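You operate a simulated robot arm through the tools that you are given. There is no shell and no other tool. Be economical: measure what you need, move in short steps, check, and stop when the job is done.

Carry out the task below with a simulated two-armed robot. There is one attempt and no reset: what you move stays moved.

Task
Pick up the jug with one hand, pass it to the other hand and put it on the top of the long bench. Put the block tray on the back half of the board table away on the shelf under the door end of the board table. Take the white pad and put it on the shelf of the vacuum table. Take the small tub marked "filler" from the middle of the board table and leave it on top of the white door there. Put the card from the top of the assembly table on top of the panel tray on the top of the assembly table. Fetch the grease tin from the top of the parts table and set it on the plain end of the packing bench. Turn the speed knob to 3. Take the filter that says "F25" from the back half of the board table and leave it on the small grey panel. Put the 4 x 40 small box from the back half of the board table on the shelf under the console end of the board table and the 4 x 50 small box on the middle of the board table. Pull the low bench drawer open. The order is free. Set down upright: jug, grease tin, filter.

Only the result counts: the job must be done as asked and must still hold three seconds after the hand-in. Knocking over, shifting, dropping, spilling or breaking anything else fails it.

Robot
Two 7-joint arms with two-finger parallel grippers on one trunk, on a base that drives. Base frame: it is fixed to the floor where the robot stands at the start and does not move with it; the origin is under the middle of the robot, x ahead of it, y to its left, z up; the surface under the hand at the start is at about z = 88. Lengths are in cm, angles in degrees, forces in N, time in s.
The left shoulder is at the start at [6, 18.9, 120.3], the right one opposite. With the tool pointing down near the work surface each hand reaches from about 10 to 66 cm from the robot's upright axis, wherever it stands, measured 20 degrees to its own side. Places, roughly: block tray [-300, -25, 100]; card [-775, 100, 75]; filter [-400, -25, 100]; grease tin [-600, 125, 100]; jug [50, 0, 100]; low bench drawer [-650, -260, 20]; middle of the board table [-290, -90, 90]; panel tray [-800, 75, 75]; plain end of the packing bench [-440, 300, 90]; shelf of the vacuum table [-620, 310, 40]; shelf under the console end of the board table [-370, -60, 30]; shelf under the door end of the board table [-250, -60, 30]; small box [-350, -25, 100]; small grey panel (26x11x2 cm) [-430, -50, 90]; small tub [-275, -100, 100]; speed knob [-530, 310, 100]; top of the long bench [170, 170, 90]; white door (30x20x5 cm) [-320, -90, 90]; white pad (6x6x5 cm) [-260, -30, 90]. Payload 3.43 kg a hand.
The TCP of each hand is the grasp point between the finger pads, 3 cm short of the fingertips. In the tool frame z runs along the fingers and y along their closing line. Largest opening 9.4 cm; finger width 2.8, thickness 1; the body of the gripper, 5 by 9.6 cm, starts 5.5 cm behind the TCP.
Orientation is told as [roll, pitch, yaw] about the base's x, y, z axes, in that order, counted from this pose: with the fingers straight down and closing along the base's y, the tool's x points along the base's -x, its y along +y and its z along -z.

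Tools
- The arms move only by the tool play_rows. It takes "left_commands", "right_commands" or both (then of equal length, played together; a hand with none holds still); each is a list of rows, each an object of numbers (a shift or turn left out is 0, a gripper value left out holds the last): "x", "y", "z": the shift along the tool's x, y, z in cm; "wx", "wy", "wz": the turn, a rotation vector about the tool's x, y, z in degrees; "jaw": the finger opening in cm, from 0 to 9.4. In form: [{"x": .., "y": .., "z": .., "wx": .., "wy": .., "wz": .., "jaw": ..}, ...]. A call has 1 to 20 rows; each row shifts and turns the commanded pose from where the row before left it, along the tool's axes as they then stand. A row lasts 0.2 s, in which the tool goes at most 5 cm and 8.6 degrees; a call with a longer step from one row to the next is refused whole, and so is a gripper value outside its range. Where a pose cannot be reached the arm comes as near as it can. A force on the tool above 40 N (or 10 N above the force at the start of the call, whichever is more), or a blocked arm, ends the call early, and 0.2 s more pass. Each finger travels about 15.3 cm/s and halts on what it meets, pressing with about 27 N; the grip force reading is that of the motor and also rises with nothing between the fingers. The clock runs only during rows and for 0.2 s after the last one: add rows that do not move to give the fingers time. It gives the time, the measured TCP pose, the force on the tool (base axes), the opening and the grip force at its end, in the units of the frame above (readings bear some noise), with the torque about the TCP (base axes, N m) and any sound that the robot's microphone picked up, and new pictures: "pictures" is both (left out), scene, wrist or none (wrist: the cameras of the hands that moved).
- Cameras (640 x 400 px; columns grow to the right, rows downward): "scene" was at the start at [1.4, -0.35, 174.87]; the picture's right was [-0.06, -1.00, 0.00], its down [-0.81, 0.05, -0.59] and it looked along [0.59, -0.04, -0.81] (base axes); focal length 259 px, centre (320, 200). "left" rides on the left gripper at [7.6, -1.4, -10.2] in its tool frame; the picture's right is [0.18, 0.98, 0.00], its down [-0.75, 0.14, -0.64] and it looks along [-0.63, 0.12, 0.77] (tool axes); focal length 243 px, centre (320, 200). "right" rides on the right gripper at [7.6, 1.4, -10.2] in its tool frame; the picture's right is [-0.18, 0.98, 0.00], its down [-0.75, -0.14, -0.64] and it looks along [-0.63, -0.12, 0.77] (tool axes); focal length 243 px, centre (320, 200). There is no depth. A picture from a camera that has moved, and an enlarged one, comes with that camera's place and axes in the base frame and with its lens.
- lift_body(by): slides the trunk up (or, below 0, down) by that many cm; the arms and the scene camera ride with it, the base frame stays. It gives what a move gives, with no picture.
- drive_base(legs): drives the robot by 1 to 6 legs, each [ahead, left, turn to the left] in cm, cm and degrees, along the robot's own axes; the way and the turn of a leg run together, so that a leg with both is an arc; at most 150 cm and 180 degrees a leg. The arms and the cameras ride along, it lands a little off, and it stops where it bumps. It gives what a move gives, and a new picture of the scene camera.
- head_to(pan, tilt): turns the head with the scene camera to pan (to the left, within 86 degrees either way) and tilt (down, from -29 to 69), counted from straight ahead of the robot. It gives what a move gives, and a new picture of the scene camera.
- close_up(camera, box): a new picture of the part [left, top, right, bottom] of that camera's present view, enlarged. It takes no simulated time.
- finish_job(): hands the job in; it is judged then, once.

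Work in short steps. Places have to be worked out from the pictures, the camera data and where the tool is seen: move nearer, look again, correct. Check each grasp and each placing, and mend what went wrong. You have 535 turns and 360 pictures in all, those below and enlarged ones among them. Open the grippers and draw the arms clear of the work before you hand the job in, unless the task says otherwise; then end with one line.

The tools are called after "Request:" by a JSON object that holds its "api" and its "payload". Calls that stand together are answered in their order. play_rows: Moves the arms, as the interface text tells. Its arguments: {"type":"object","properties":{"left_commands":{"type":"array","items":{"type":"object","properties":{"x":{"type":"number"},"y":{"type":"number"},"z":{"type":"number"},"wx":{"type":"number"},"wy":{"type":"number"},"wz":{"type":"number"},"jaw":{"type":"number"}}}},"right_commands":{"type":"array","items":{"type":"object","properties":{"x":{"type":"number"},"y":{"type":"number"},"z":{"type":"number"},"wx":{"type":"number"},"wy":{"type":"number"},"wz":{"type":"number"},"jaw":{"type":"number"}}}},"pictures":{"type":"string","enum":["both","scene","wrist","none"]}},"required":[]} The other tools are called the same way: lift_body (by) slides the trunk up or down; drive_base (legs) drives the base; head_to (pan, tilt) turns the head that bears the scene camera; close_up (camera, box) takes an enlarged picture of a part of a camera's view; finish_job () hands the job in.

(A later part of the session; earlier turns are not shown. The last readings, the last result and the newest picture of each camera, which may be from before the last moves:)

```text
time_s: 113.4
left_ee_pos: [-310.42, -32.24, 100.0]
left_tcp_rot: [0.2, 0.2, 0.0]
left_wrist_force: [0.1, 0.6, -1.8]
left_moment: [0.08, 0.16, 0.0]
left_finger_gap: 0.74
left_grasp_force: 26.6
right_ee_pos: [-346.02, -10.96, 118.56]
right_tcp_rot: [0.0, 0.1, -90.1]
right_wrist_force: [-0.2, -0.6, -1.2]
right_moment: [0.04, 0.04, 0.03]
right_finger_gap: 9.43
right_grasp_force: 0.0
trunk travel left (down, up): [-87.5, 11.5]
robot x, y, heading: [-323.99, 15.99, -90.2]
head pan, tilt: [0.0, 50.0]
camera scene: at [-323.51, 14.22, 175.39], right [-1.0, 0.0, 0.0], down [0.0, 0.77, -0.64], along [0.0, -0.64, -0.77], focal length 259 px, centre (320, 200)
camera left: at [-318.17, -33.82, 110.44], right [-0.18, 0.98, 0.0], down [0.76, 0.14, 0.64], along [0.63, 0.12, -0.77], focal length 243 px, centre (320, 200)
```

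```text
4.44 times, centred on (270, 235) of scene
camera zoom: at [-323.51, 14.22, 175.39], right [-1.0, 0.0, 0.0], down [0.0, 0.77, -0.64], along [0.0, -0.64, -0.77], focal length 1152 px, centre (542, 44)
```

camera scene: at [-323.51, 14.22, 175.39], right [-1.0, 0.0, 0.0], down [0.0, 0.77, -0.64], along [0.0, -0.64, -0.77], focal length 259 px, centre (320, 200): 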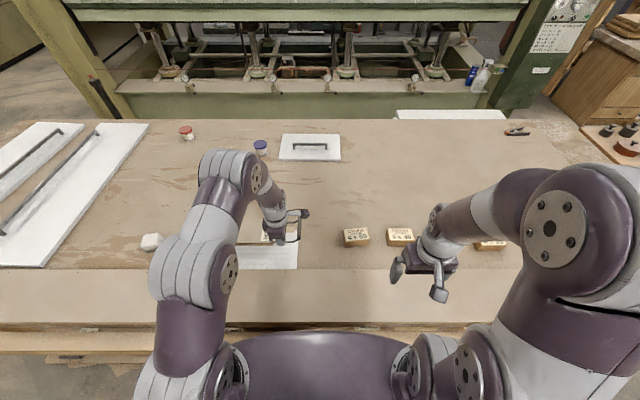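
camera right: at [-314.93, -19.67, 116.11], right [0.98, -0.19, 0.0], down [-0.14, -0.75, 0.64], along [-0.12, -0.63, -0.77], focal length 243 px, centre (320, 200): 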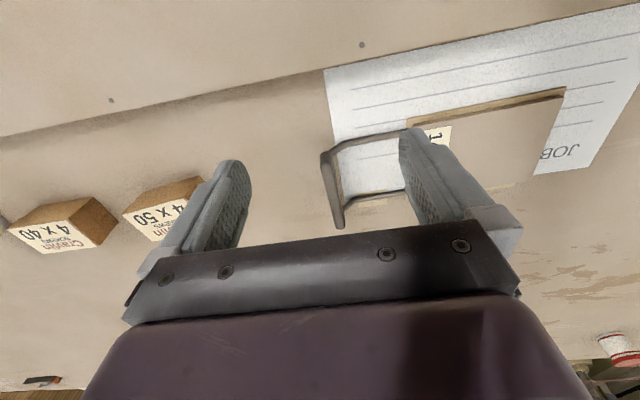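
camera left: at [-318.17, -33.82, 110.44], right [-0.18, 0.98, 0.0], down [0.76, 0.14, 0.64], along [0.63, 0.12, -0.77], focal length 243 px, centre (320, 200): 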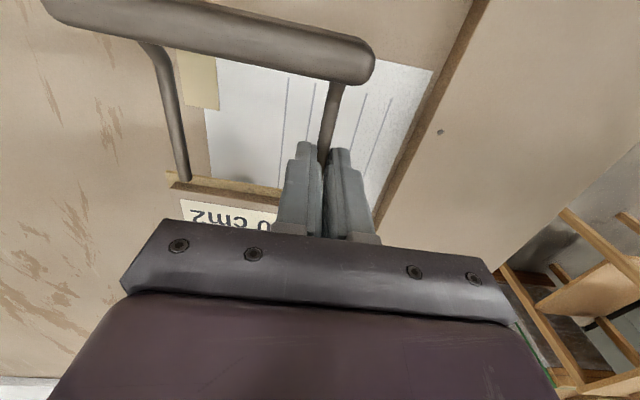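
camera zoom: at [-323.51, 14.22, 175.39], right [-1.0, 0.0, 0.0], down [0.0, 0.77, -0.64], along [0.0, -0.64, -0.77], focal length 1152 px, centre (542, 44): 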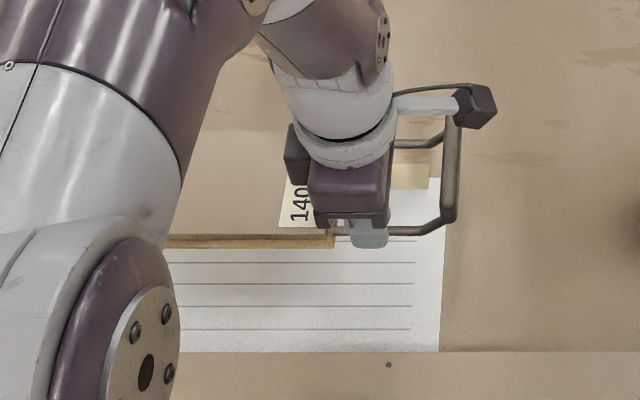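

The tray holds level (weight about 1.8 N). I raise it, back away from the table and turn the tray so the handle faces me.

Request:
{"api": "play_rows", "payload": {"left_commands": [{"z": -3}, {"z": -3}, {"z": -2}, {}], "pictures": "none"}}

Request:
{"api": "drive_base", "payload": {"legs": [[-55, 0, 0], [0, 65, 0]]}}

Request:
{"api": "play_rows", "payload": {"left_commands": [{"wz": 8.5}, {"wz": 8.5}, {"wz": 8.5}, {"wz": 8.5}, {"wz": 8.5}, {"wz": 8.5}, {"wz": 8.5}, {"wz": 8.5}, {"wz": 8.5}, {"wz": 8.5}, {"wz": 5}, {}], "pictures": "wrist"}}

```text
time_s: 114.4
left_ee_pos: [-310.27, -32.38, 108.21]
left_tcp_rot: [0.2, 0.1, -0.1]
left_wrist_force: [-0.5, -0.3, -2.4]
left_moment: [0.08, 0.13, -0.02]
left_finger_gap: 0.73
left_grasp_force: 26.9
right_ee_pos: [-346.05, -10.98, 118.5]
right_tcp_rot: [0.0, -0.1, -90.1]
right_wrist_force: [-0.3, -0.4, -0.2]
right_moment: [-0.01, 0.01, 0.01]
right_finger_gap: 9.36
right_grasp_force: 0.0
trunk travel left (down, up): [-87.5, 11.5]
robot x, y, heading: [-323.62, 15.96, -90.0]
head pan, tilt: [0.0, 50.0]
```

```text
time_s: 120.8
left_ee_pos: [-244.52, 24.55, 108.2]
left_tcp_rot: [0.2, 0.1, 1.1]
left_wrist_force: [0.2, 0.7, -1.8]
left_moment: [0.09, 0.11, 0.02]
left_finger_gap: 0.72
left_grasp_force: 26.9
right_ee_pos: [-280.68, 45.26, 118.56]
right_tcp_rot: [0.0, 0.0, -89.0]
right_wrist_force: [-0.2, 0.3, 0.0]
right_moment: [0.0, -0.03, 0.0]
right_finger_gap: 9.4
right_grasp_force: 0.1
trunk travel left (down, up): [-87.5, 11.5]
robot x, y, heading: [-258.88, 72.55, -89.1]
head pan, tilt: [0.0, 50.0]
camera scene: at [-258.62, 70.81, 175.39], right [-1.0, -0.02, 0.0], down [-0.01, 0.77, -0.64], along [0.01, -0.64, -0.77], focal length 259 px, centre (320, 200)
```

scene: 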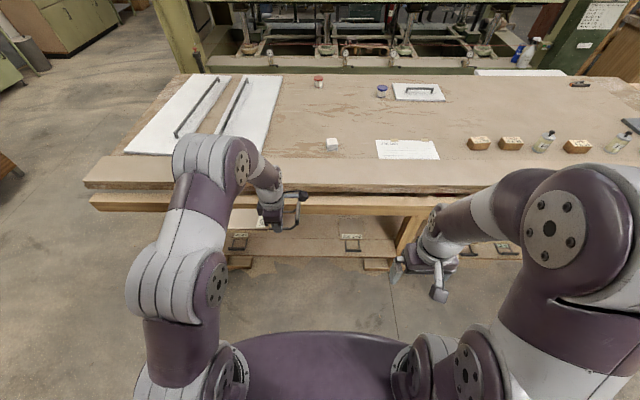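

```text
time_s: 123.4
left_ee_pos: [-244.54, 24.5, 108.21]
left_tcp_rot: [-0.2, 0.1, -88.9]
left_wrist_force: [0.6, 0.0, -2.2]
left_moment: [0.12, -0.1, 0.0]
left_finger_gap: 0.73
left_grasp_force: 27.1
right_ee_pos: [-280.52, 45.31, 118.5]
right_tcp_rot: [-0.1, 0.0, -89.0]
right_wrist_force: [0.2, 0.4, 0.2]
right_moment: [0.03, 0.0, 0.0]
right_finger_gap: 9.39
right_grasp_force: 0.0
trunk travel left (down, up): [-87.5, 11.5]
robot x, y, heading: [-258.96, 72.14, -89.0]
head pan, tilt: [0.0, 50.0]
camera left: at [-246.2, 31.91, 118.6], right [0.98, 0.2, 0.0], down [0.16, -0.75, 0.64], along [0.13, -0.63, -0.77], focal length 243 px, centre (320, 200)
```

left: 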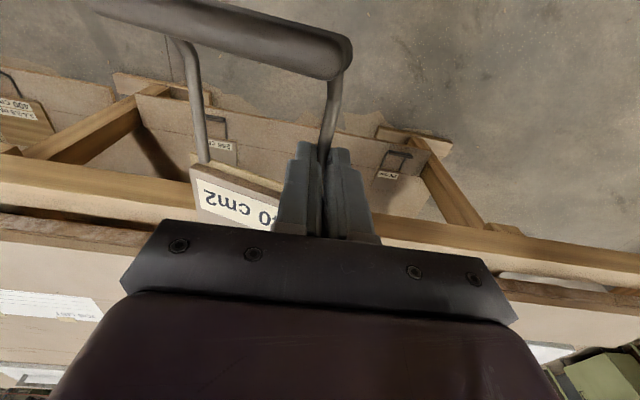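

I lower the trunk to see the shelf and bring the tray to its level.

Request:
{"api": "lift_body", "payload": {"by": -50}}

Request:
{"api": "head_to", "payload": {"pan": 5, "tilt": 38}}

```text
refused: -50 is not a number from -40 to 40
```

```text
time_s: 124.2
left_ee_pos: [-244.54, 24.44, 108.16]
left_tcp_rot: [-0.1, 0.2, -89.0]
left_wrist_force: [-0.5, -0.4, -1.4]
left_moment: [0.1, -0.05, -0.01]
left_finger_gap: 0.72
left_grasp_force: 27.0
right_ee_pos: [-280.47, 45.24, 118.55]
right_tcp_rot: [0.0, 0.1, -89.0]
right_wrist_force: [-0.7, 0.4, -0.3]
right_moment: [-0.02, -0.01, -0.01]
right_finger_gap: 9.42
right_grasp_force: 0.0
trunk travel left (down, up): [-87.5, 11.5]
robot x, y, heading: [-258.54, 72.39, -89.1]
head pan, tilt: [5.0, 38.0]
camera scene: at [-257.77, 69.92, 177.1], right [-0.99, -0.1, 0.0], down [-0.06, 0.61, -0.79], along [0.08, -0.78, -0.62], focal length 259 px, centre (320, 200)
```

scene: 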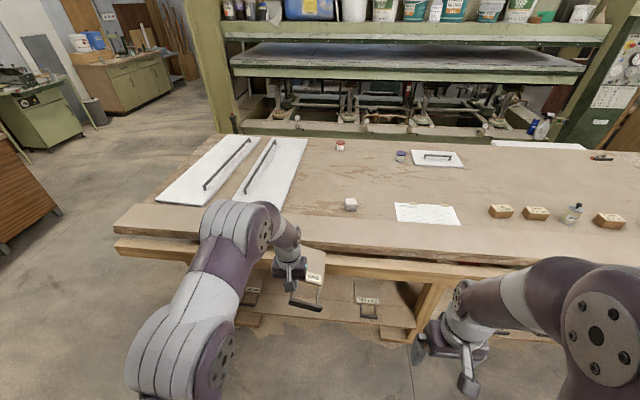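

Request:
{"api": "lift_body", "payload": {"by": -40}}

Request:
{"api": "lift_body", "payload": {"by": -15}}

Request:
{"api": "head_to", "payload": {"pan": 0, "tilt": 42}}

```text
time_s: 128.0
left_ee_pos: [-244.48, 24.41, 68.16]
left_tcp_rot: [-0.3, 0.2, -89.1]
left_wrist_force: [0.6, -0.3, -1.3]
left_moment: [0.18, -0.06, 0.0]
left_finger_gap: 0.72
left_grasp_force: 27.4
right_ee_pos: [-280.64, 45.25, 78.6]
right_tcp_rot: [0.1, 0.0, -89.0]
right_wrist_force: [0.1, -0.7, -1.1]
right_moment: [-0.02, 0.0, 0.01]
right_finger_gap: 9.38
right_grasp_force: 0.2
trunk travel left (down, up): [-47.5, 51.5]
robot x, y, heading: [-258.88, 72.28, -88.5]
head pan, tilt: [5.0, 38.0]
```

```text
time_s: 129.7
left_ee_pos: [-244.44, 24.51, 53.14]
left_tcp_rot: [-0.2, 0.1, -88.9]
left_wrist_force: [-0.3, -0.8, -1.1]
left_moment: [0.15, -0.03, -0.01]
left_finger_gap: 0.71
left_grasp_force: 27.3
right_ee_pos: [-280.57, 45.21, 63.6]
right_tcp_rot: [0.0, 0.0, -89.1]
right_wrist_force: [-0.7, 0.9, 0.8]
right_moment: [-0.03, 0.04, -0.02]
right_finger_gap: 9.4
right_grasp_force: 0.0
trunk travel left (down, up): [-32.5, 66.5]
robot x, y, heading: [-258.53, 72.64, -88.7]
head pan, tilt: [5.0, 38.0]
```

```text
time_s: 130.4
left_ee_pos: [-244.63, 24.47, 53.25]
left_tcp_rot: [-0.2, 0.2, -89.0]
left_wrist_force: [-0.1, -0.5, -1.2]
left_moment: [0.14, -0.09, 0.02]
left_finger_gap: 0.72
left_grasp_force: 27.6
right_ee_pos: [-280.62, 45.38, 63.65]
right_tcp_rot: [0.0, 0.1, -88.9]
right_wrist_force: [-0.4, 0.1, 0.1]
right_moment: [0.0, 0.02, 0.0]
right_finger_gap: 9.39
right_grasp_force: 0.0
trunk travel left (down, up): [-32.5, 66.5]
robot x, y, heading: [-258.95, 72.17, -89.1]
head pan, tilt: [0.0, 42.0]
camera scene: at [-258.52, 70.16, 121.52], right [-1.0, -0.02, 0.0], down [-0.01, 0.67, -0.74], along [0.01, -0.74, -0.67], focal length 259 px, centre (320, 200)
```

scene: 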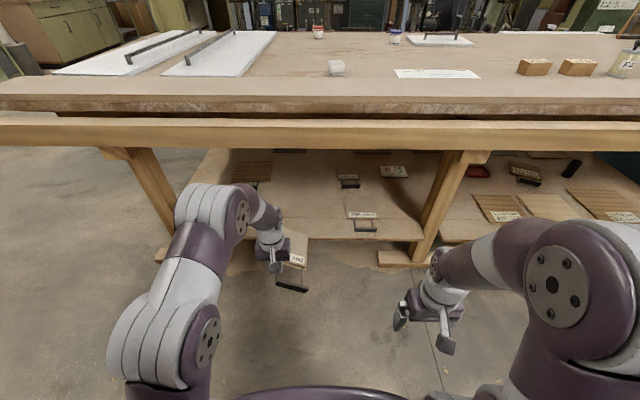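

Request:
{"api": "close_up", "payload": {"camera": "scene", "box": [190, 130, 450, 290]}}

```text
2.46 times, centred on (320, 210) of scene
camera zoom: at [-258.52, 70.16, 121.52], right [-1.0, -0.02, 0.0], down [-0.01, 0.67, -0.74], along [0.01, -0.74, -0.67], focal length 638 px, centre (320, 175)
```

zoom: 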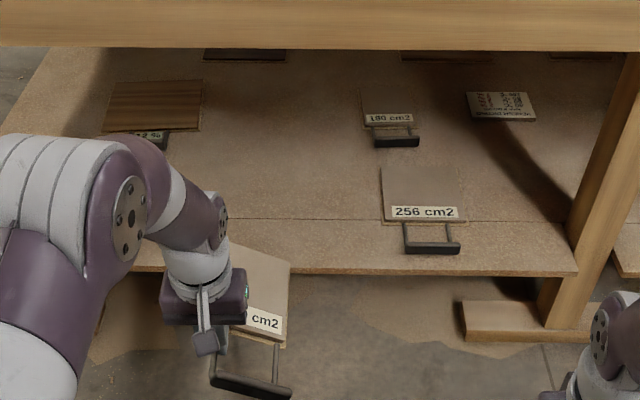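

The shelf front edge is at y ≈ -4, with free space left of the "256 cm2" tray, x ≈ -268 to -240. I lower a bit more and drive in.

Request:
{"api": "lift_body", "payload": {"by": -12}}

Request:
{"api": "drive_base", "payload": {"legs": [[28, 2, -1]]}}

Request:
{"api": "close_up", "payload": {"camera": "left", "box": [0, 0, 640, 400]}}

```text
time_s: 131.9
left_ee_pos: [-244.49, 24.35, 41.27]
left_tcp_rot: [-0.2, 0.1, -88.9]
left_wrist_force: [0.1, 0.3, -1.5]
left_moment: [0.14, -0.07, -0.01]
left_finger_gap: 0.74
left_grasp_force: 27.3
right_ee_pos: [-280.6, 45.26, 51.44]
right_tcp_rot: [0.0, 0.0, -89.0]
right_wrist_force: [-0.5, 0.2, 0.5]
right_moment: [0.01, 0.01, -0.01]
right_finger_gap: 9.39
right_grasp_force: 0.1
trunk travel left (down, up): [-20.5, 78.5]
robot x, y, heading: [-258.8, 72.81, -88.9]
head pan, tilt: [0.0, 42.0]
```

```text
time_s: 133.9
left_ee_pos: [-243.1, -3.85, 41.18]
left_tcp_rot: [-0.3, 0.2, -89.9]
left_wrist_force: [-0.3, 0.8, -1.6]
left_moment: [0.16, -0.05, 0.0]
left_finger_gap: 0.73
left_grasp_force: 26.9
right_ee_pos: [-278.7, 17.68, 51.6]
right_tcp_rot: [0.0, 0.0, -90.0]
right_wrist_force: [0.5, 0.3, 1.1]
right_moment: [0.02, 0.03, -0.01]
right_finger_gap: 9.36
right_grasp_force: 0.1
trunk travel left (down, up): [-20.5, 78.5]
robot x, y, heading: [-256.39, 44.75, -90.1]
head pan, tilt: [0.0, 42.0]
camera scene: at [-256.34, 42.13, 109.51], right [-1.0, 0.0, 0.0], down [0.0, 0.67, -0.74], along [0.0, -0.74, -0.67], focal length 259 px, centre (320, 200)
```

scene: 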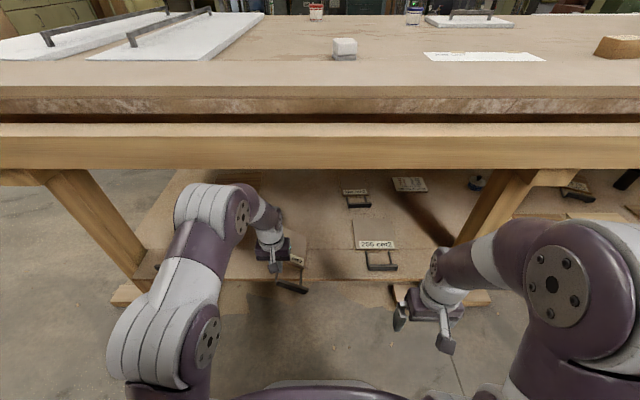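

```text
1.00 times, centred on (320, 200) of left (not enlarged: the box is as wide or as high as the picture)
camera zoom: at [-244.7, 3.68, 51.59], right [0.98, 0.18, 0.0], down [0.14, -0.76, 0.64], along [0.12, -0.63, -0.77], focal length 243 px, centre (320, 200)
```

zoom: 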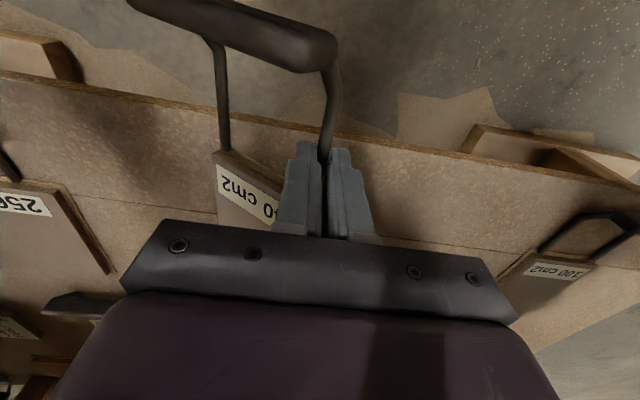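

Free space spans x ≈ -268 to -216, and the tray centre is at about -247.5. I move in 4.5 cm and lower.

Request:
{"api": "play_rows", "payload": {"left_commands": [{"x": -2.5}, {"x": -2.5}, {"z": 2}, {"z": 2}, {"z": 1.5}, {"z": 0.7}, {}], "pictures": "both"}}

```text
time_s: 135.5
left_ee_pos: [-243.04, -8.75, 34.85]
left_tcp_rot: [-0.2, 0.1, -90.0]
left_wrist_force: [1.0, 0.4, -1.5]
left_moment: [0.1, 0.02, 0.02]
left_finger_gap: 0.73
left_grasp_force: 27.0
right_ee_pos: [-278.92, 17.72, 51.55]
right_tcp_rot: [0.0, 0.0, -89.9]
right_wrist_force: [-0.7, -1.1, -0.4]
right_moment: [0.03, 0.03, -0.02]
right_finger_gap: 9.42
right_grasp_force: 0.1
trunk travel left (down, up): [-20.5, 78.5]
robot x, y, heading: [-256.06, 44.17, -90.3]
head pan, tilt: [0.0, 42.0]
camera scene: at [-256.34, 42.13, 109.51], right [-1.0, 0.0, 0.0], down [0.0, 0.67, -0.74], along [0.0, -0.74, -0.67], focal length 259 px, centre (320, 200)
camera left: at [-244.62, -1.3, 45.21], right [0.98, 0.18, 0.0], down [0.14, -0.76, 0.64], along [0.12, -0.63, -0.77], focal length 243 px, centre (320, 200)
```

scene: 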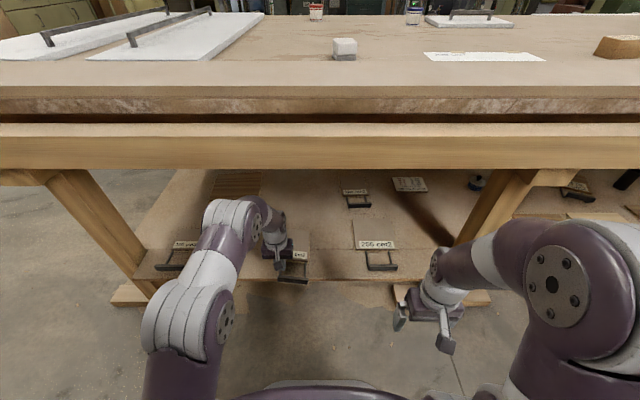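
left: 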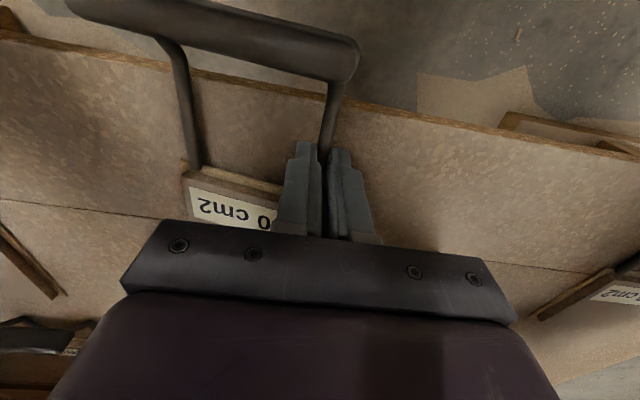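

I continue down in small steps until I feel contact.

Request:
{"api": "play_rows", "payload": {"left_commands": [{"z": 0.5}, {"z": 0.5}, {"z": 0.5}, {}], "pictures": "none"}}

```text
time_s: 136.5
left_ee_pos: [-243.18, -8.75, 33.42]
left_tcp_rot: [-0.2, 0.2, -90.0]
left_wrist_force: [-0.3, 0.1, -1.1]
left_moment: [0.08, 0.0, 0.0]
left_finger_gap: 0.68
left_grasp_force: 27.2
right_ee_pos: [-278.81, 17.53, 51.63]
right_tcp_rot: [0.0, 0.0, -90.1]
right_wrist_force: [-0.2, -0.2, 0.9]
right_moment: [-0.03, 0.05, 0.02]
right_finger_gap: 9.38
right_grasp_force: 0.2
trunk travel left (down, up): [-20.5, 78.5]
robot x, y, heading: [-256.43, 44.28, -90.3]
head pan, tilt: [0.0, 42.0]
```

Request:
{"api": "play_rows", "payload": {"left_commands": [{"z": 0.4}, {"z": 0.4}, {"z": 0.4}, {}], "pictures": "wrist"}}

```text
time_s: 137.2
left_ee_pos: [-243.05, -8.74, 33.01]
left_tcp_rot: [-0.1, -0.1, -89.9]
left_wrist_force: [-1.1, 13.9, 27.4]
left_moment: [0.85, -0.22, -0.05]
left_finger_gap: 0.73
left_grasp_force: 26.5
right_ee_pos: [-278.84, 17.88, 51.77]
right_tcp_rot: [0.1, -0.3, -89.9]
right_wrist_force: [-0.4, 0.4, -0.2]
right_moment: [0.02, 0.02, 0.01]
right_finger_gap: 9.41
right_grasp_force: 0.0
trunk travel left (down, up): [-20.5, 78.5]
robot x, y, heading: [-256.6, 44.29, -89.9]
head pan, tilt: [0.0, 42.0]
stopped in row 3 (left hand): the force on the tool passed its limit at 46 N (the readings are from after the stop); the commanded pose is now the measured one
camera left: at [-244.73, -1.28, 43.36], right [0.98, 0.18, 0.0], down [0.14, -0.75, 0.64], along [0.12, -0.63, -0.77], focal length 243 px, centre (320, 200)
```

left: 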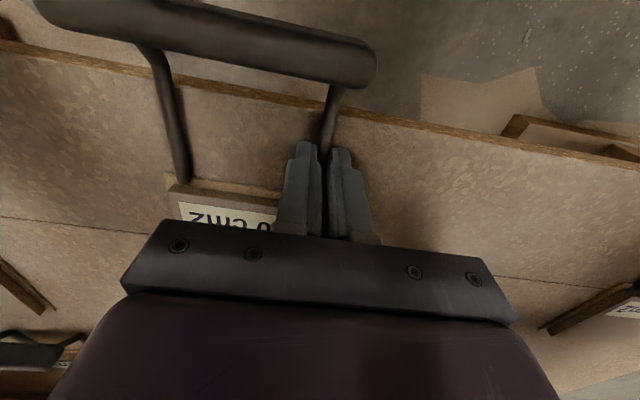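

The tray rests on the shelf. I ease off, open, raise the hand and back away.

Request:
{"api": "play_rows", "payload": {"left_commands": [{"z": -0.3}, {"jaw": 4}, {"jaw": 4}, {"z": -3}, {"z": -4}, {"x": 4}, {"x": 4}, {"x": 4}, {}], "pictures": "none"}}

Request:
{"api": "drive_base", "payload": {"legs": [[-25, 0, 0]]}}

Request:
{"api": "close_up", "payload": {"camera": "scene", "box": [160, 130, 480, 330]}}

```text
time_s: 139.2
left_ee_pos: [-243.09, 3.2, 39.98]
left_tcp_rot: [-0.2, 0.0, -89.9]
left_wrist_force: [0.3, -0.9, 0.8]
left_moment: [0.01, 0.02, 0.05]
left_finger_gap: 4.01
left_grasp_force: 0.2
right_ee_pos: [-278.91, 17.68, 51.5]
right_tcp_rot: [0.0, 0.0, -90.0]
right_wrist_force: [0.7, 0.7, -0.2]
right_moment: [0.0, 0.02, -0.02]
right_finger_gap: 9.39
right_grasp_force: 0.1
trunk travel left (down, up): [-20.5, 78.5]
robot x, y, heading: [-256.58, 44.25, -89.7]
head pan, tilt: [0.0, 42.0]
```

```text
time_s: 141.0
left_ee_pos: [-243.18, 28.23, 39.94]
left_tcp_rot: [-0.2, 0.2, -90.1]
left_wrist_force: [-1.1, 0.1, -0.7]
left_moment: [0.0, -0.04, 0.01]
left_finger_gap: 4.0
left_grasp_force: 0.1
right_ee_pos: [-278.83, 42.74, 51.55]
right_tcp_rot: [0.1, 0.0, -90.1]
right_wrist_force: [0.0, 0.3, 0.0]
right_moment: [0.0, 0.0, 0.01]
right_finger_gap: 9.38
right_grasp_force: 0.1
trunk travel left (down, up): [-20.5, 78.5]
robot x, y, heading: [-256.64, 69.63, -90.0]
head pan, tilt: [0.0, 42.0]
camera scene: at [-256.3, 67.24, 109.52], right [-1.0, 0.0, 0.0], down [0.0, 0.67, -0.74], along [0.0, -0.74, -0.67], focal length 259 px, centre (320, 200)
```

scene: 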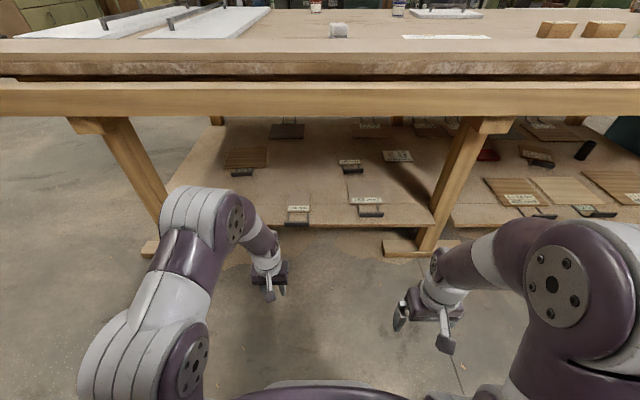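

```text
2.00 times, centred on (320, 230) of scene
camera zoom: at [-256.3, 67.24, 109.52], right [-1.0, 0.0, 0.0], down [0.0, 0.67, -0.74], along [0.0, -0.74, -0.67], focal length 519 px, centre (320, 140)
```

zoom: 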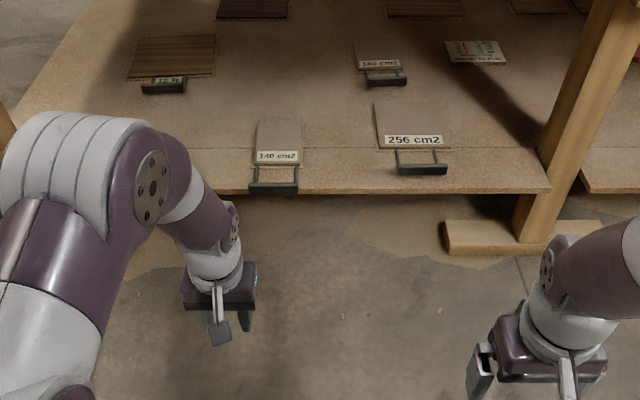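

The block tray is on the shelf. While low, I slide right to view the console-end shelf.

Request:
{"api": "drive_base", "payload": {"legs": [[0, -110, 0]]}}

Request:
{"api": "close_up", "payload": {"camera": "scene", "box": [160, 110, 520, 335]}}

```text
time_s: 146.7
left_ee_pos: [-353.19, 28.49, 39.86]
left_tcp_rot: [-0.2, 0.1, -89.9]
left_wrist_force: [0.8, -0.1, 0.5]
left_moment: [-0.01, -0.03, 0.01]
left_finger_gap: 3.99
left_grasp_force: 0.1
right_ee_pos: [-388.87, 42.96, 51.62]
right_tcp_rot: [0.0, 0.0, -90.0]
right_wrist_force: [-0.5, 0.2, -0.4]
right_moment: [0.02, 0.01, 0.01]
right_finger_gap: 9.43
right_grasp_force: 0.0
trunk travel left (down, up): [-20.5, 78.5]
robot x, y, heading: [-366.91, 69.5, -89.9]
head pan, tilt: [0.0, 42.0]
camera scene: at [-366.41, 67.47, 109.52], right [-1.0, 0.0, 0.0], down [0.0, 0.67, -0.74], along [0.0, -0.74, -0.67], focal length 259 px, centre (320, 200)
```

scene: 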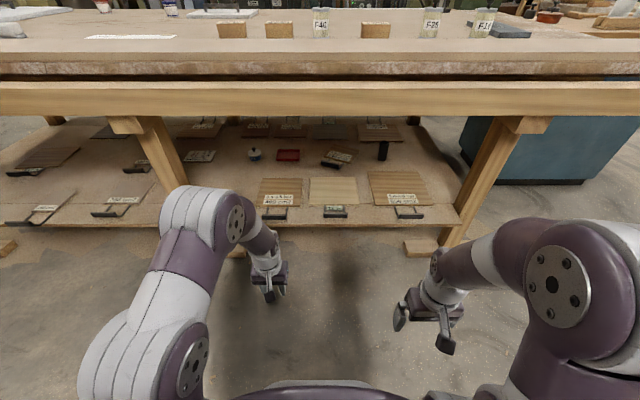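

```text
1.78 times, centred on (340, 222) of scene
camera zoom: at [-366.41, 67.47, 109.52], right [-1.0, 0.0, 0.0], down [0.0, 0.67, -0.74], along [0.0, -0.74, -0.67], focal length 461 px, centre (284, 160)
```

zoom: 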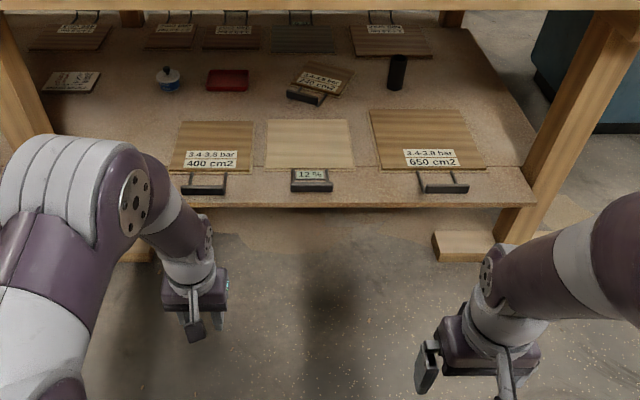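

There's a free front spot near (-388, -9.5) between the "12%" gauge and the "650" handle. I raise the trunk again and move up to the small boxes.

Request:
{"api": "lift_body", "payload": {"by": 40}}

Request:
{"api": "lift_body", "payload": {"by": 27}}

Request:
{"api": "play_rows", "payload": {"left_commands": [{"z": -4}, {"z": -4}, {"z": -3}, {}], "pictures": "none"}}

Request:
{"api": "drive_base", "payload": {"legs": [[53, 30, 0]]}}

Request:
{"api": "head_to", "payload": {"pan": 0, "tilt": 55}}

```text
time_s: 150.5
left_ee_pos: [-353.06, 28.42, 79.96]
left_tcp_rot: [-0.2, 0.2, -90.0]
left_wrist_force: [0.6, -0.1, -0.2]
left_moment: [-0.04, -0.01, -0.02]
left_finger_gap: 4.03
left_grasp_force: 0.2
right_ee_pos: [-388.89, 42.97, 91.54]
right_tcp_rot: [0.0, 0.1, -90.0]
right_wrist_force: [-0.4, 0.4, 0.0]
right_moment: [0.0, 0.0, 0.01]
right_finger_gap: 9.39
right_grasp_force: 0.1
trunk travel left (down, up): [-60.5, 38.5]
robot x, y, heading: [-366.77, 69.88, -89.9]
head pan, tilt: [0.0, 42.0]
```

```text
time_s: 153.2
left_ee_pos: [-353.15, 28.52, 106.88]
left_tcp_rot: [-0.2, 0.1, -89.9]
left_wrist_force: [-0.4, -0.6, -0.2]
left_moment: [-0.02, -0.02, 0.0]
left_finger_gap: 4.01
left_grasp_force: 0.0
right_ee_pos: [-388.91, 42.98, 118.55]
right_tcp_rot: [0.0, 0.0, -90.0]
right_wrist_force: [0.6, 1.0, 0.6]
right_moment: [0.02, 0.0, 0.02]
right_finger_gap: 9.37
right_grasp_force: 0.1
trunk travel left (down, up): [-87.5, 11.5]
robot x, y, heading: [-366.57, 70.03, -89.6]
head pan, tilt: [0.0, 42.0]
```

```text
time_s: 154.2
left_ee_pos: [-353.07, 28.55, 117.9]
left_tcp_rot: [-0.2, 0.2, -89.9]
left_wrist_force: [-0.5, -0.7, 0.2]
left_moment: [-0.02, -0.04, -0.02]
left_finger_gap: 3.99
left_grasp_force: 0.0
right_ee_pos: [-388.94, 42.86, 118.44]
right_tcp_rot: [0.0, 0.0, -90.0]
right_wrist_force: [0.4, 0.7, 0.2]
right_moment: [-0.01, 0.01, -0.03]
right_finger_gap: 9.4
right_grasp_force: 0.1
trunk travel left (down, up): [-87.5, 11.5]
robot x, y, heading: [-366.3, 70.19, -90.2]
head pan, tilt: [0.0, 42.0]
```

```text
time_s: 157.6
left_ee_pos: [-323.73, -23.74, 117.82]
left_tcp_rot: [-0.2, 0.0, -90.4]
left_wrist_force: [0.3, 0.6, 0.0]
left_moment: [-0.04, 0.0, 0.01]
left_finger_gap: 4.0
left_grasp_force: 0.1
right_ee_pos: [-359.36, -9.17, 118.59]
right_tcp_rot: [0.0, 0.0, -90.4]
right_wrist_force: [-0.6, 0.1, -0.1]
right_moment: [0.0, -0.01, 0.04]
right_finger_gap: 9.43
right_grasp_force: 0.0
trunk travel left (down, up): [-87.5, 11.5]
robot x, y, heading: [-336.74, 17.06, -90.2]
head pan, tilt: [0.0, 42.0]
camera scene: at [-336.73, 15.3, 176.52], right [-1.0, 0.01, 0.0], down [0.01, 0.67, -0.74], along [-0.01, -0.74, -0.67], focal length 259 px, centre (320, 200)
```

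scene: 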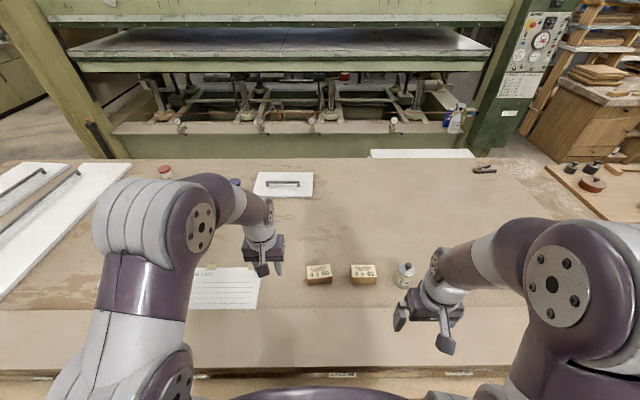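

```text
time_s: 158.4
left_ee_pos: [-323.54, -23.83, 117.77]
left_tcp_rot: [-0.3, 0.1, -90.4]
left_wrist_force: [0.2, 0.3, -0.3]
left_moment: [0.02, -0.04, 0.02]
left_finger_gap: 3.99
left_grasp_force: 0.2
right_ee_pos: [-359.28, -9.22, 118.51]
right_tcp_rot: [0.0, 0.0, -90.4]
right_wrist_force: [-0.3, -0.8, 0.1]
right_moment: [0.01, 0.0, 0.0]
right_finger_gap: 9.39
right_grasp_force: 0.0
trunk travel left (down, up): [-87.5, 11.5]
robot x, y, heading: [-336.82, 17.32, -90.4]
head pan, tilt: [0.0, 55.0]
camera scene: at [-336.63, 16.3, 174.75], right [-1.0, 0.01, 0.0], down [0.01, 0.82, -0.57], along [0.0, -0.57, -0.82], focal length 259 px, centre (320, 200)
```

scene: 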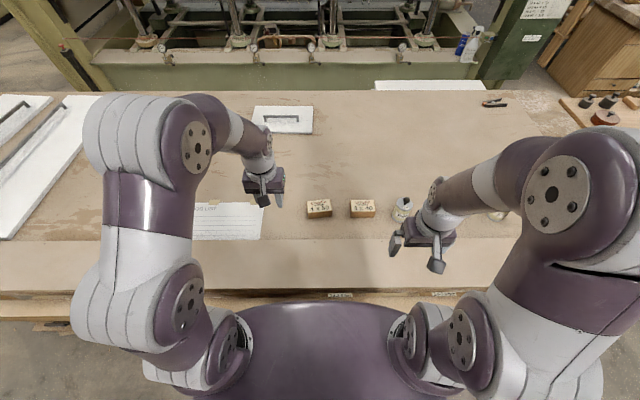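

Request:
{"api": "close_up", "payload": {"camera": "scene", "box": [290, 170, 430, 257]}}

```text
4.57 times, centred on (360, 214) of scene
camera zoom: at [-336.63, 16.3, 174.75], right [-1.0, 0.01, 0.0], down [0.01, 0.82, -0.57], along [0.0, -0.57, -0.82], focal length 1185 px, centre (137, 138)
```

zoom: 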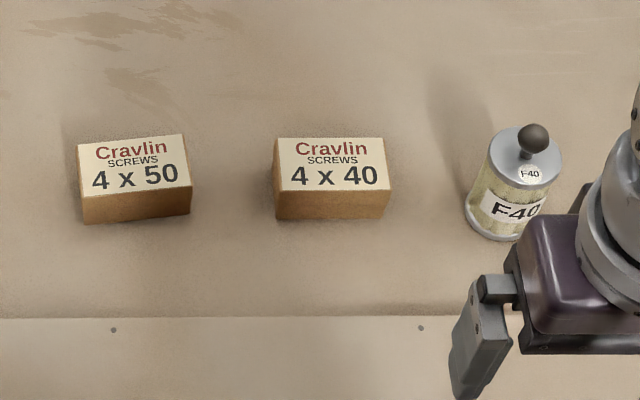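

Both boxes measure about 9×5×4.5 cm and can be gripped along y. I take the 4 x 40 (centre about (-352.4, -36.3)) with the right hand, turned so it closes along y, and move the left hand out of the way.

Request:
{"api": "play_rows", "payload": {"right_commands": [{"wz": 8.5}, {"wz": 8.5}, {"wz": 8.5}, {"wz": 8.5}, {"wz": 8.5}, {"wz": 8.5}, {"wz": 8.5}, {"wz": 8.5}, {"wz": 8.5}, {"wz": 8.5}, {"wz": 4.6}, {"x": 3.5, "y": 3}, {"x": 3.4, "y": 3}, {"y": 4}, {"y": 4}, {"y": 4}, {"y": 4}, {"y": 4}, {}], "left_commands": [{"y": 4}, {"y": 4}, {"x": 4, "y": 2}, {"x": 4}, {"x": 3}, {}, {}, {}, {}, {}, {}, {}, {}, {}, {}, {}, {}, {}, {}]}}

```text
time_s: 162.4
left_ee_pos: [-313.39, -12.96, 118.0]
left_tcp_rot: [-0.2, 0.0, -90.3]
left_wrist_force: [0.0, 0.3, -0.1]
left_moment: [0.0, -0.01, -0.01]
left_finger_gap: 4.0
left_grasp_force: 0.0
right_ee_pos: [-352.63, -35.03, 118.39]
right_tcp_rot: [0.0, -0.1, 180.1]
right_wrist_force: [0.3, 0.0, -0.3]
right_moment: [-0.01, 0.0, 0.01]
right_finger_gap: 9.37
right_grasp_force: 0.1
trunk travel left (down, up): [-87.5, 11.5]
robot x, y, heading: [-336.56, 17.61, -90.3]
head pan, tilt: [0.0, 55.0]
camera scene: at [-336.64, 16.48, 174.74], right [-1.0, 0.01, 0.0], down [0.01, 0.82, -0.57], along [0.0, -0.57, -0.82], focal length 259 px, centre (320, 200)
camera right: at [-345.03, -36.52, 128.51], right [-0.18, -0.98, 0.0], down [-0.75, 0.14, 0.64], along [-0.63, 0.12, -0.77], focal length 243 px, centre (320, 200)
camera left: at [-314.99, -5.45, 128.32], right [0.98, 0.18, 0.0], down [0.14, -0.75, 0.64], along [0.11, -0.63, -0.77], focal length 243 px, centre (320, 200)
```

scene: 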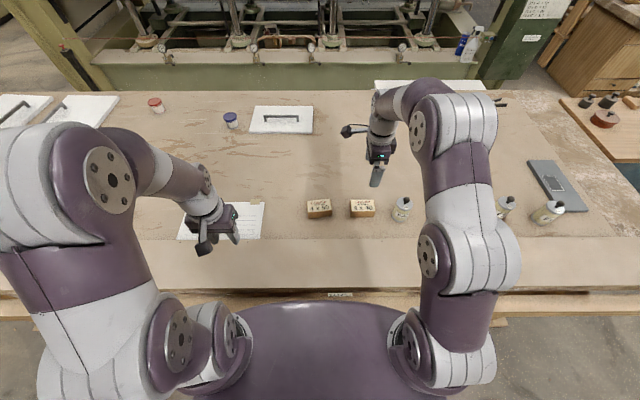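
right: 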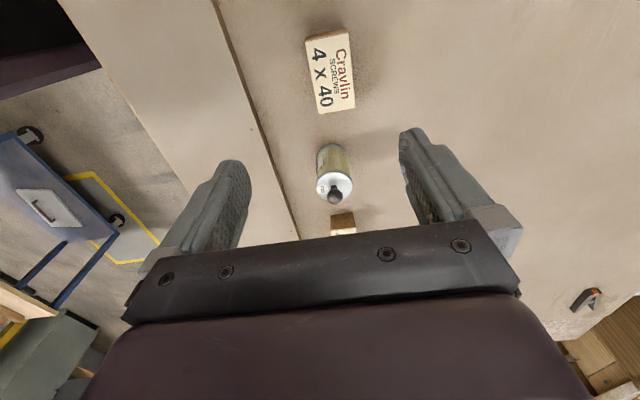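
left: 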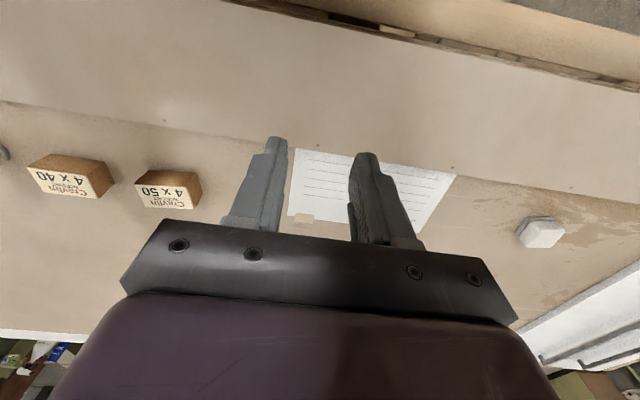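

The box is at (-352.2, -36.3) and aligned. I descend in two stages, then grip.

Request:
{"api": "play_rows", "payload": {"right_commands": [{"y": 1.2, "z": 3}, {"z": 4}, {"z": 4}, {"z": 4}, {}], "pictures": "wrist"}}

```text
time_s: 163.6
left_ee_pos: [-313.52, -12.99, 117.98]
left_tcp_rot: [-0.1, 0.0, -90.4]
left_wrist_force: [0.4, -0.8, -0.2]
left_moment: [-0.03, 0.0, 0.0]
left_finger_gap: 3.98
left_grasp_force: 0.1
right_ee_pos: [-352.4, -36.29, 103.65]
right_tcp_rot: [0.0, 0.0, 180.0]
right_wrist_force: [-0.5, -0.8, -0.5]
right_moment: [-0.02, 0.05, 0.0]
right_finger_gap: 9.4
right_grasp_force: 0.0
trunk travel left (down, up): [-87.5, 11.5]
robot x, y, heading: [-336.44, 17.42, -90.5]
head pan, tilt: [0.0, 55.0]
camera right: at [-344.89, -37.78, 113.74], right [-0.18, -0.98, 0.0], down [-0.75, 0.14, 0.64], along [-0.63, 0.12, -0.77], focal length 243 px, centre (320, 200)
```

right: 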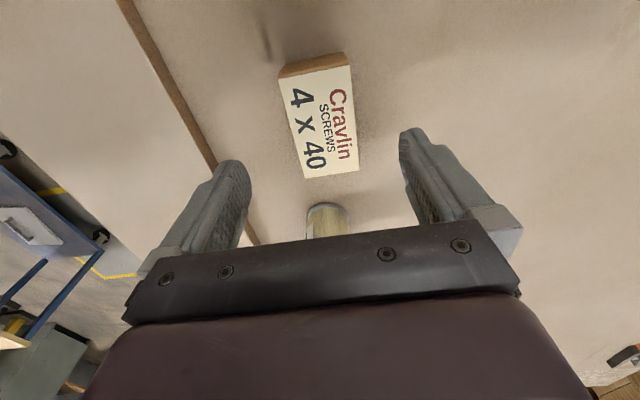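

It is centred. I go down the last 8.8 cm and close.

Request:
{"api": "play_rows", "payload": {"right_commands": [{"z": 4}, {"z": 3}, {"z": 1.7}, {}, {"jaw": 3}, {"jaw": 3}, {"jaw": 3}, {}, {"z": -2}, {"z": -4}, {"z": -4}, {"z": -4}, {"z": -4}, {}], "pictures": "both"}}

```text
time_s: 166.6
left_ee_pos: [-313.53, -13.19, 117.81]
left_tcp_rot: [-0.1, 0.1, -90.4]
left_wrist_force: [-0.2, -0.2, 0.2]
left_moment: [0.0, -0.03, 0.03]
left_finger_gap: 4.01
left_grasp_force: 0.0
right_ee_pos: [-352.65, -36.39, 112.8]
right_tcp_rot: [-0.1, -0.1, 180.0]
right_wrist_force: [0.2, -1.1, -3.4]
right_moment: [0.01, -0.07, 0.02]
right_finger_gap: 5.64
right_grasp_force: 27.4
trunk travel left (down, up): [-87.5, 11.5]
robot x, y, heading: [-336.69, 17.68, -90.5]
head pan, tilt: [0.0, 55.0]
camera scene: at [-336.69, 16.23, 174.74], right [-1.0, 0.01, 0.0], down [0.01, 0.82, -0.57], along [0.0, -0.57, -0.82], focal length 259 px, centre (320, 200)
camera right: at [-345.1, -37.87, 122.94], right [-0.18, -0.98, 0.0], down [-0.75, 0.14, 0.64], along [-0.63, 0.12, -0.77], focal length 243 px, centre (320, 200)
```

scene: 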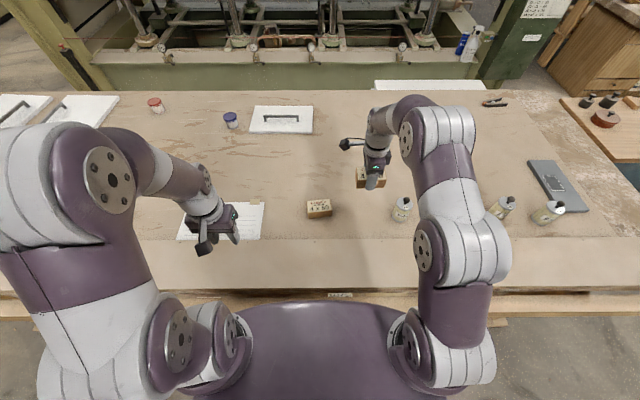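
right: 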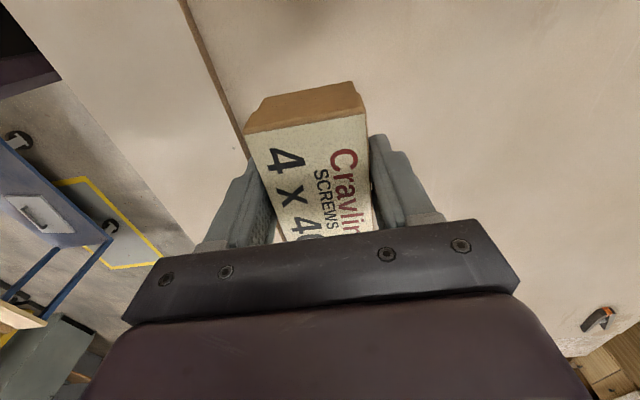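

The 4 x 40 is held. I move it back and aside, and bring the left hand, turned to close along y, over the 4 x 50.

Request:
{"api": "play_rows", "payload": {"right_commands": [{"y": -4, "z": -1}, {"y": -4, "z": -1}, {"x": -4, "y": -3}, {"x": -4, "y": -3}, {"x": -4, "y": -3}, {}, {}, {}, {}, {}, {}, {}, {}, {}, {}, {}, {}, {}, {}], "left_commands": [{"wz": -8.5, "jaw": 9.4}, {"wz": -8.5}, {"wz": -8.5}, {"wz": -8.5}, {"wz": -8.5}, {"wz": -8.5}, {"wz": -8.5}, {"wz": -8.5}, {"wz": -8.5}, {"wz": -8.5}, {"wz": -5}, {"x": 4, "y": -2}, {"x": 4, "y": -3}, {"x": 4, "y": -3}, {"x": 3, "y": -3}, {"x": 3, "y": -3}, {"x": 2.5, "y": -3}, {"x": 2.5, "y": -3}, {"y": -3, "z": 2}]}}

```text
time_s: 170.6
left_ee_pos: [-336.62, -35.73, 115.61]
left_tcp_rot: [0.2, 0.3, -0.4]
left_wrist_force: [0.5, -1.2, -0.5]
left_moment: [0.02, 0.01, -0.03]
left_finger_gap: 9.42
left_grasp_force: 0.0
left hand out of reach, approached as far as the arm can: row 19
right_ee_pos: [-364.33, -19.47, 114.58]
right_tcp_rot: [-0.1, 0.0, 180.0]
right_wrist_force: [-0.9, -0.6, -4.0]
right_moment: [-0.01, -0.02, 0.01]
right_finger_gap: 5.64
right_grasp_force: 27.1
trunk travel left (down, up): [-87.5, 11.5]
robot x, y, heading: [-337.1, 17.37, -90.5]
head pan, tilt: [0.0, 55.0]
camera scene: at [-336.68, 16.0, 174.74], right [-1.0, 0.01, 0.0], down [0.01, 0.82, -0.57], along [0.0, -0.57, -0.82], focal length 259 px, centre (320, 200)
camera right: at [-356.81, -20.99, 124.78], right [-0.18, -0.98, 0.0], down [-0.75, 0.14, 0.64], along [-0.63, 0.12, -0.77], focal length 243 px, centre (320, 200)
camera left: at [-344.41, -37.28, 125.9], right [-0.18, 0.98, 0.0], down [0.76, 0.13, 0.64], along [0.63, 0.12, -0.77], focal length 243 px, centre (320, 200)
```

scene: 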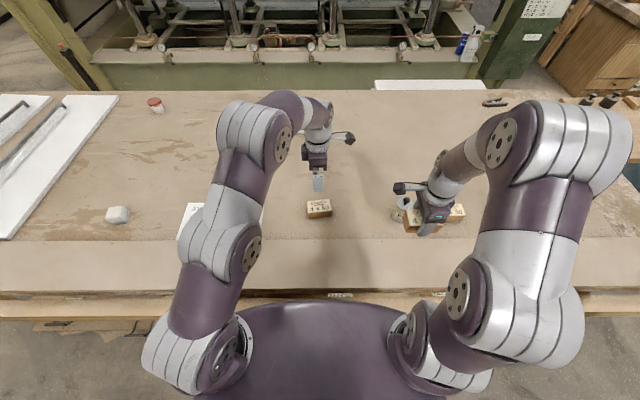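
right: 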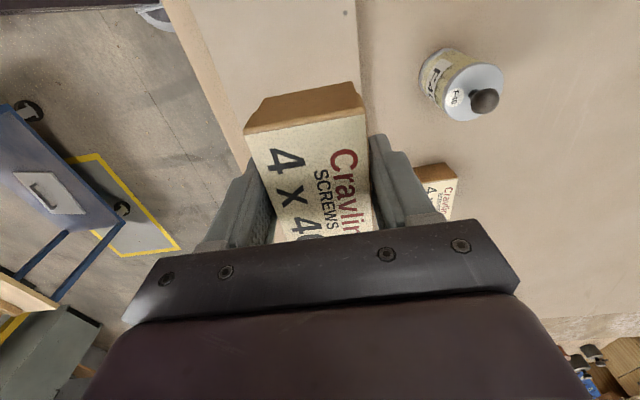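
left: 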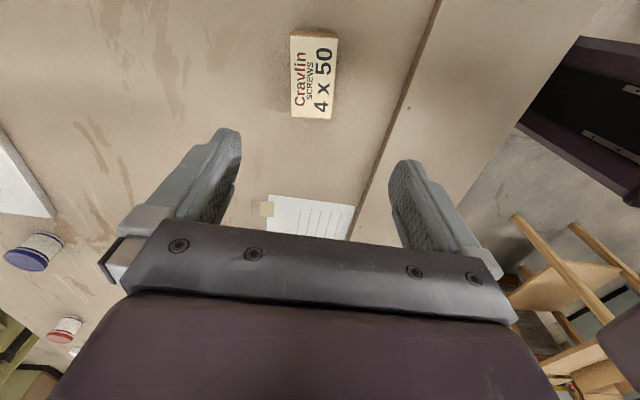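

The 4 x 50 is at (-337.3, -36.5), turned by about 6°. I align, descend and grip it.

Request:
{"api": "play_rows", "payload": {"left_commands": [{"x": 0.7, "y": -0.8, "wz": -6}, {"z": 4}, {"z": 4}, {"z": 4}, {}], "pictures": "wrist"}}

```text
time_s: 171.8
left_ee_pos: [-337.2, -35.61, 103.05]
left_tcp_rot: [0.1, 0.2, 5.5]
left_wrist_force: [0.0, -0.5, 0.2]
left_moment: [-0.01, -0.05, -0.02]
left_finger_gap: 9.39
left_grasp_force: 0.0
left hand out of reach, approached as far as the arm can: row 1
right_ee_pos: [-364.32, -19.36, 114.72]
right_tcp_rot: [0.0, 0.0, 180.1]
right_wrist_force: [-0.1, 0.0, -3.5]
right_moment: [0.02, 0.0, -0.03]
right_finger_gap: 5.64
right_grasp_force: 27.0
trunk travel left (down, up): [-87.5, 11.5]
robot x, y, heading: [-336.73, 17.22, -90.5]
head pan, tilt: [0.0, 55.0]
camera left: at [-344.69, -37.89, 113.5], right [-0.28, 0.96, 0.0], down [0.74, 0.21, 0.64], along [0.61, 0.18, -0.77], focal length 243 px, centre (320, 200)
```

left: 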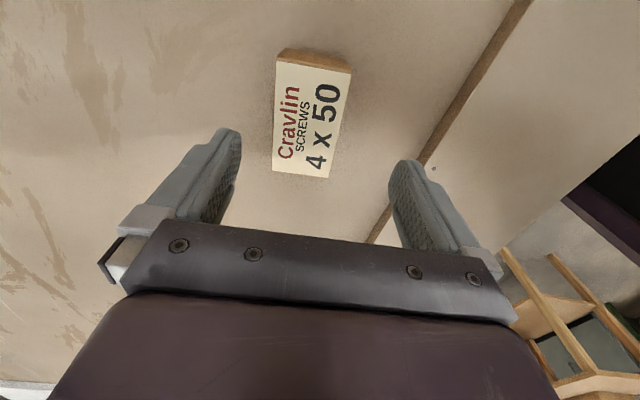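

I fine-tune by 1 cm and 4°, then go down and grip.

Request:
{"api": "play_rows", "payload": {"left_commands": [{"x": 0.5, "y": -0.9, "wz": -4}, {"z": 4}, {"z": 3}, {"z": 1.2}, {}, {"jaw": 3}, {"jaw": 3}, {"jaw": 3}, {}, {"z": -2}, {"z": -4}, {"z": -4}, {"z": -4}, {}], "pictures": "wrist"}}

```text
time_s: 174.8
left_ee_pos: [-337.55, -36.6, 108.8]
left_tcp_rot: [0.2, 0.2, 9.6]
left_wrist_force: [0.4, -0.4, -3.9]
left_moment: [-0.01, 0.02, 0.01]
left_finger_gap: 5.68
left_grasp_force: 26.8
right_ee_pos: [-364.37, -19.34, 114.61]
right_tcp_rot: [-0.1, 0.0, 179.9]
right_wrist_force: [-0.6, 0.1, -3.2]
right_moment: [-0.02, -0.02, -0.03]
right_finger_gap: 5.65
right_grasp_force: 26.7
trunk travel left (down, up): [-87.5, 11.5]
robot x, y, heading: [-336.64, 17.25, -90.2]
head pan, tilt: [0.0, 55.0]
camera left: at [-344.9, -39.41, 119.29], right [-0.35, 0.94, 0.0], down [0.72, 0.26, 0.64], along [0.6, 0.22, -0.77], focal length 243 px, centre (320, 200)
```

left: 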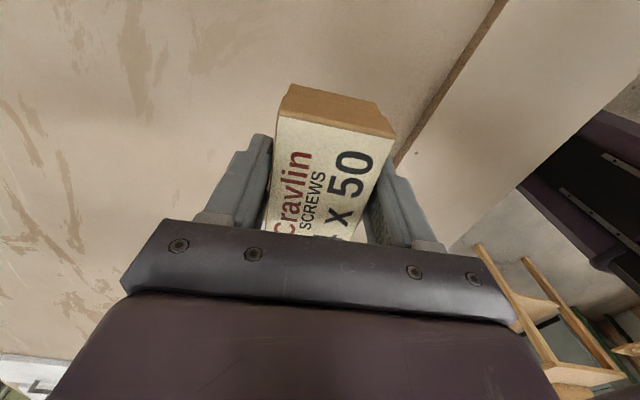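

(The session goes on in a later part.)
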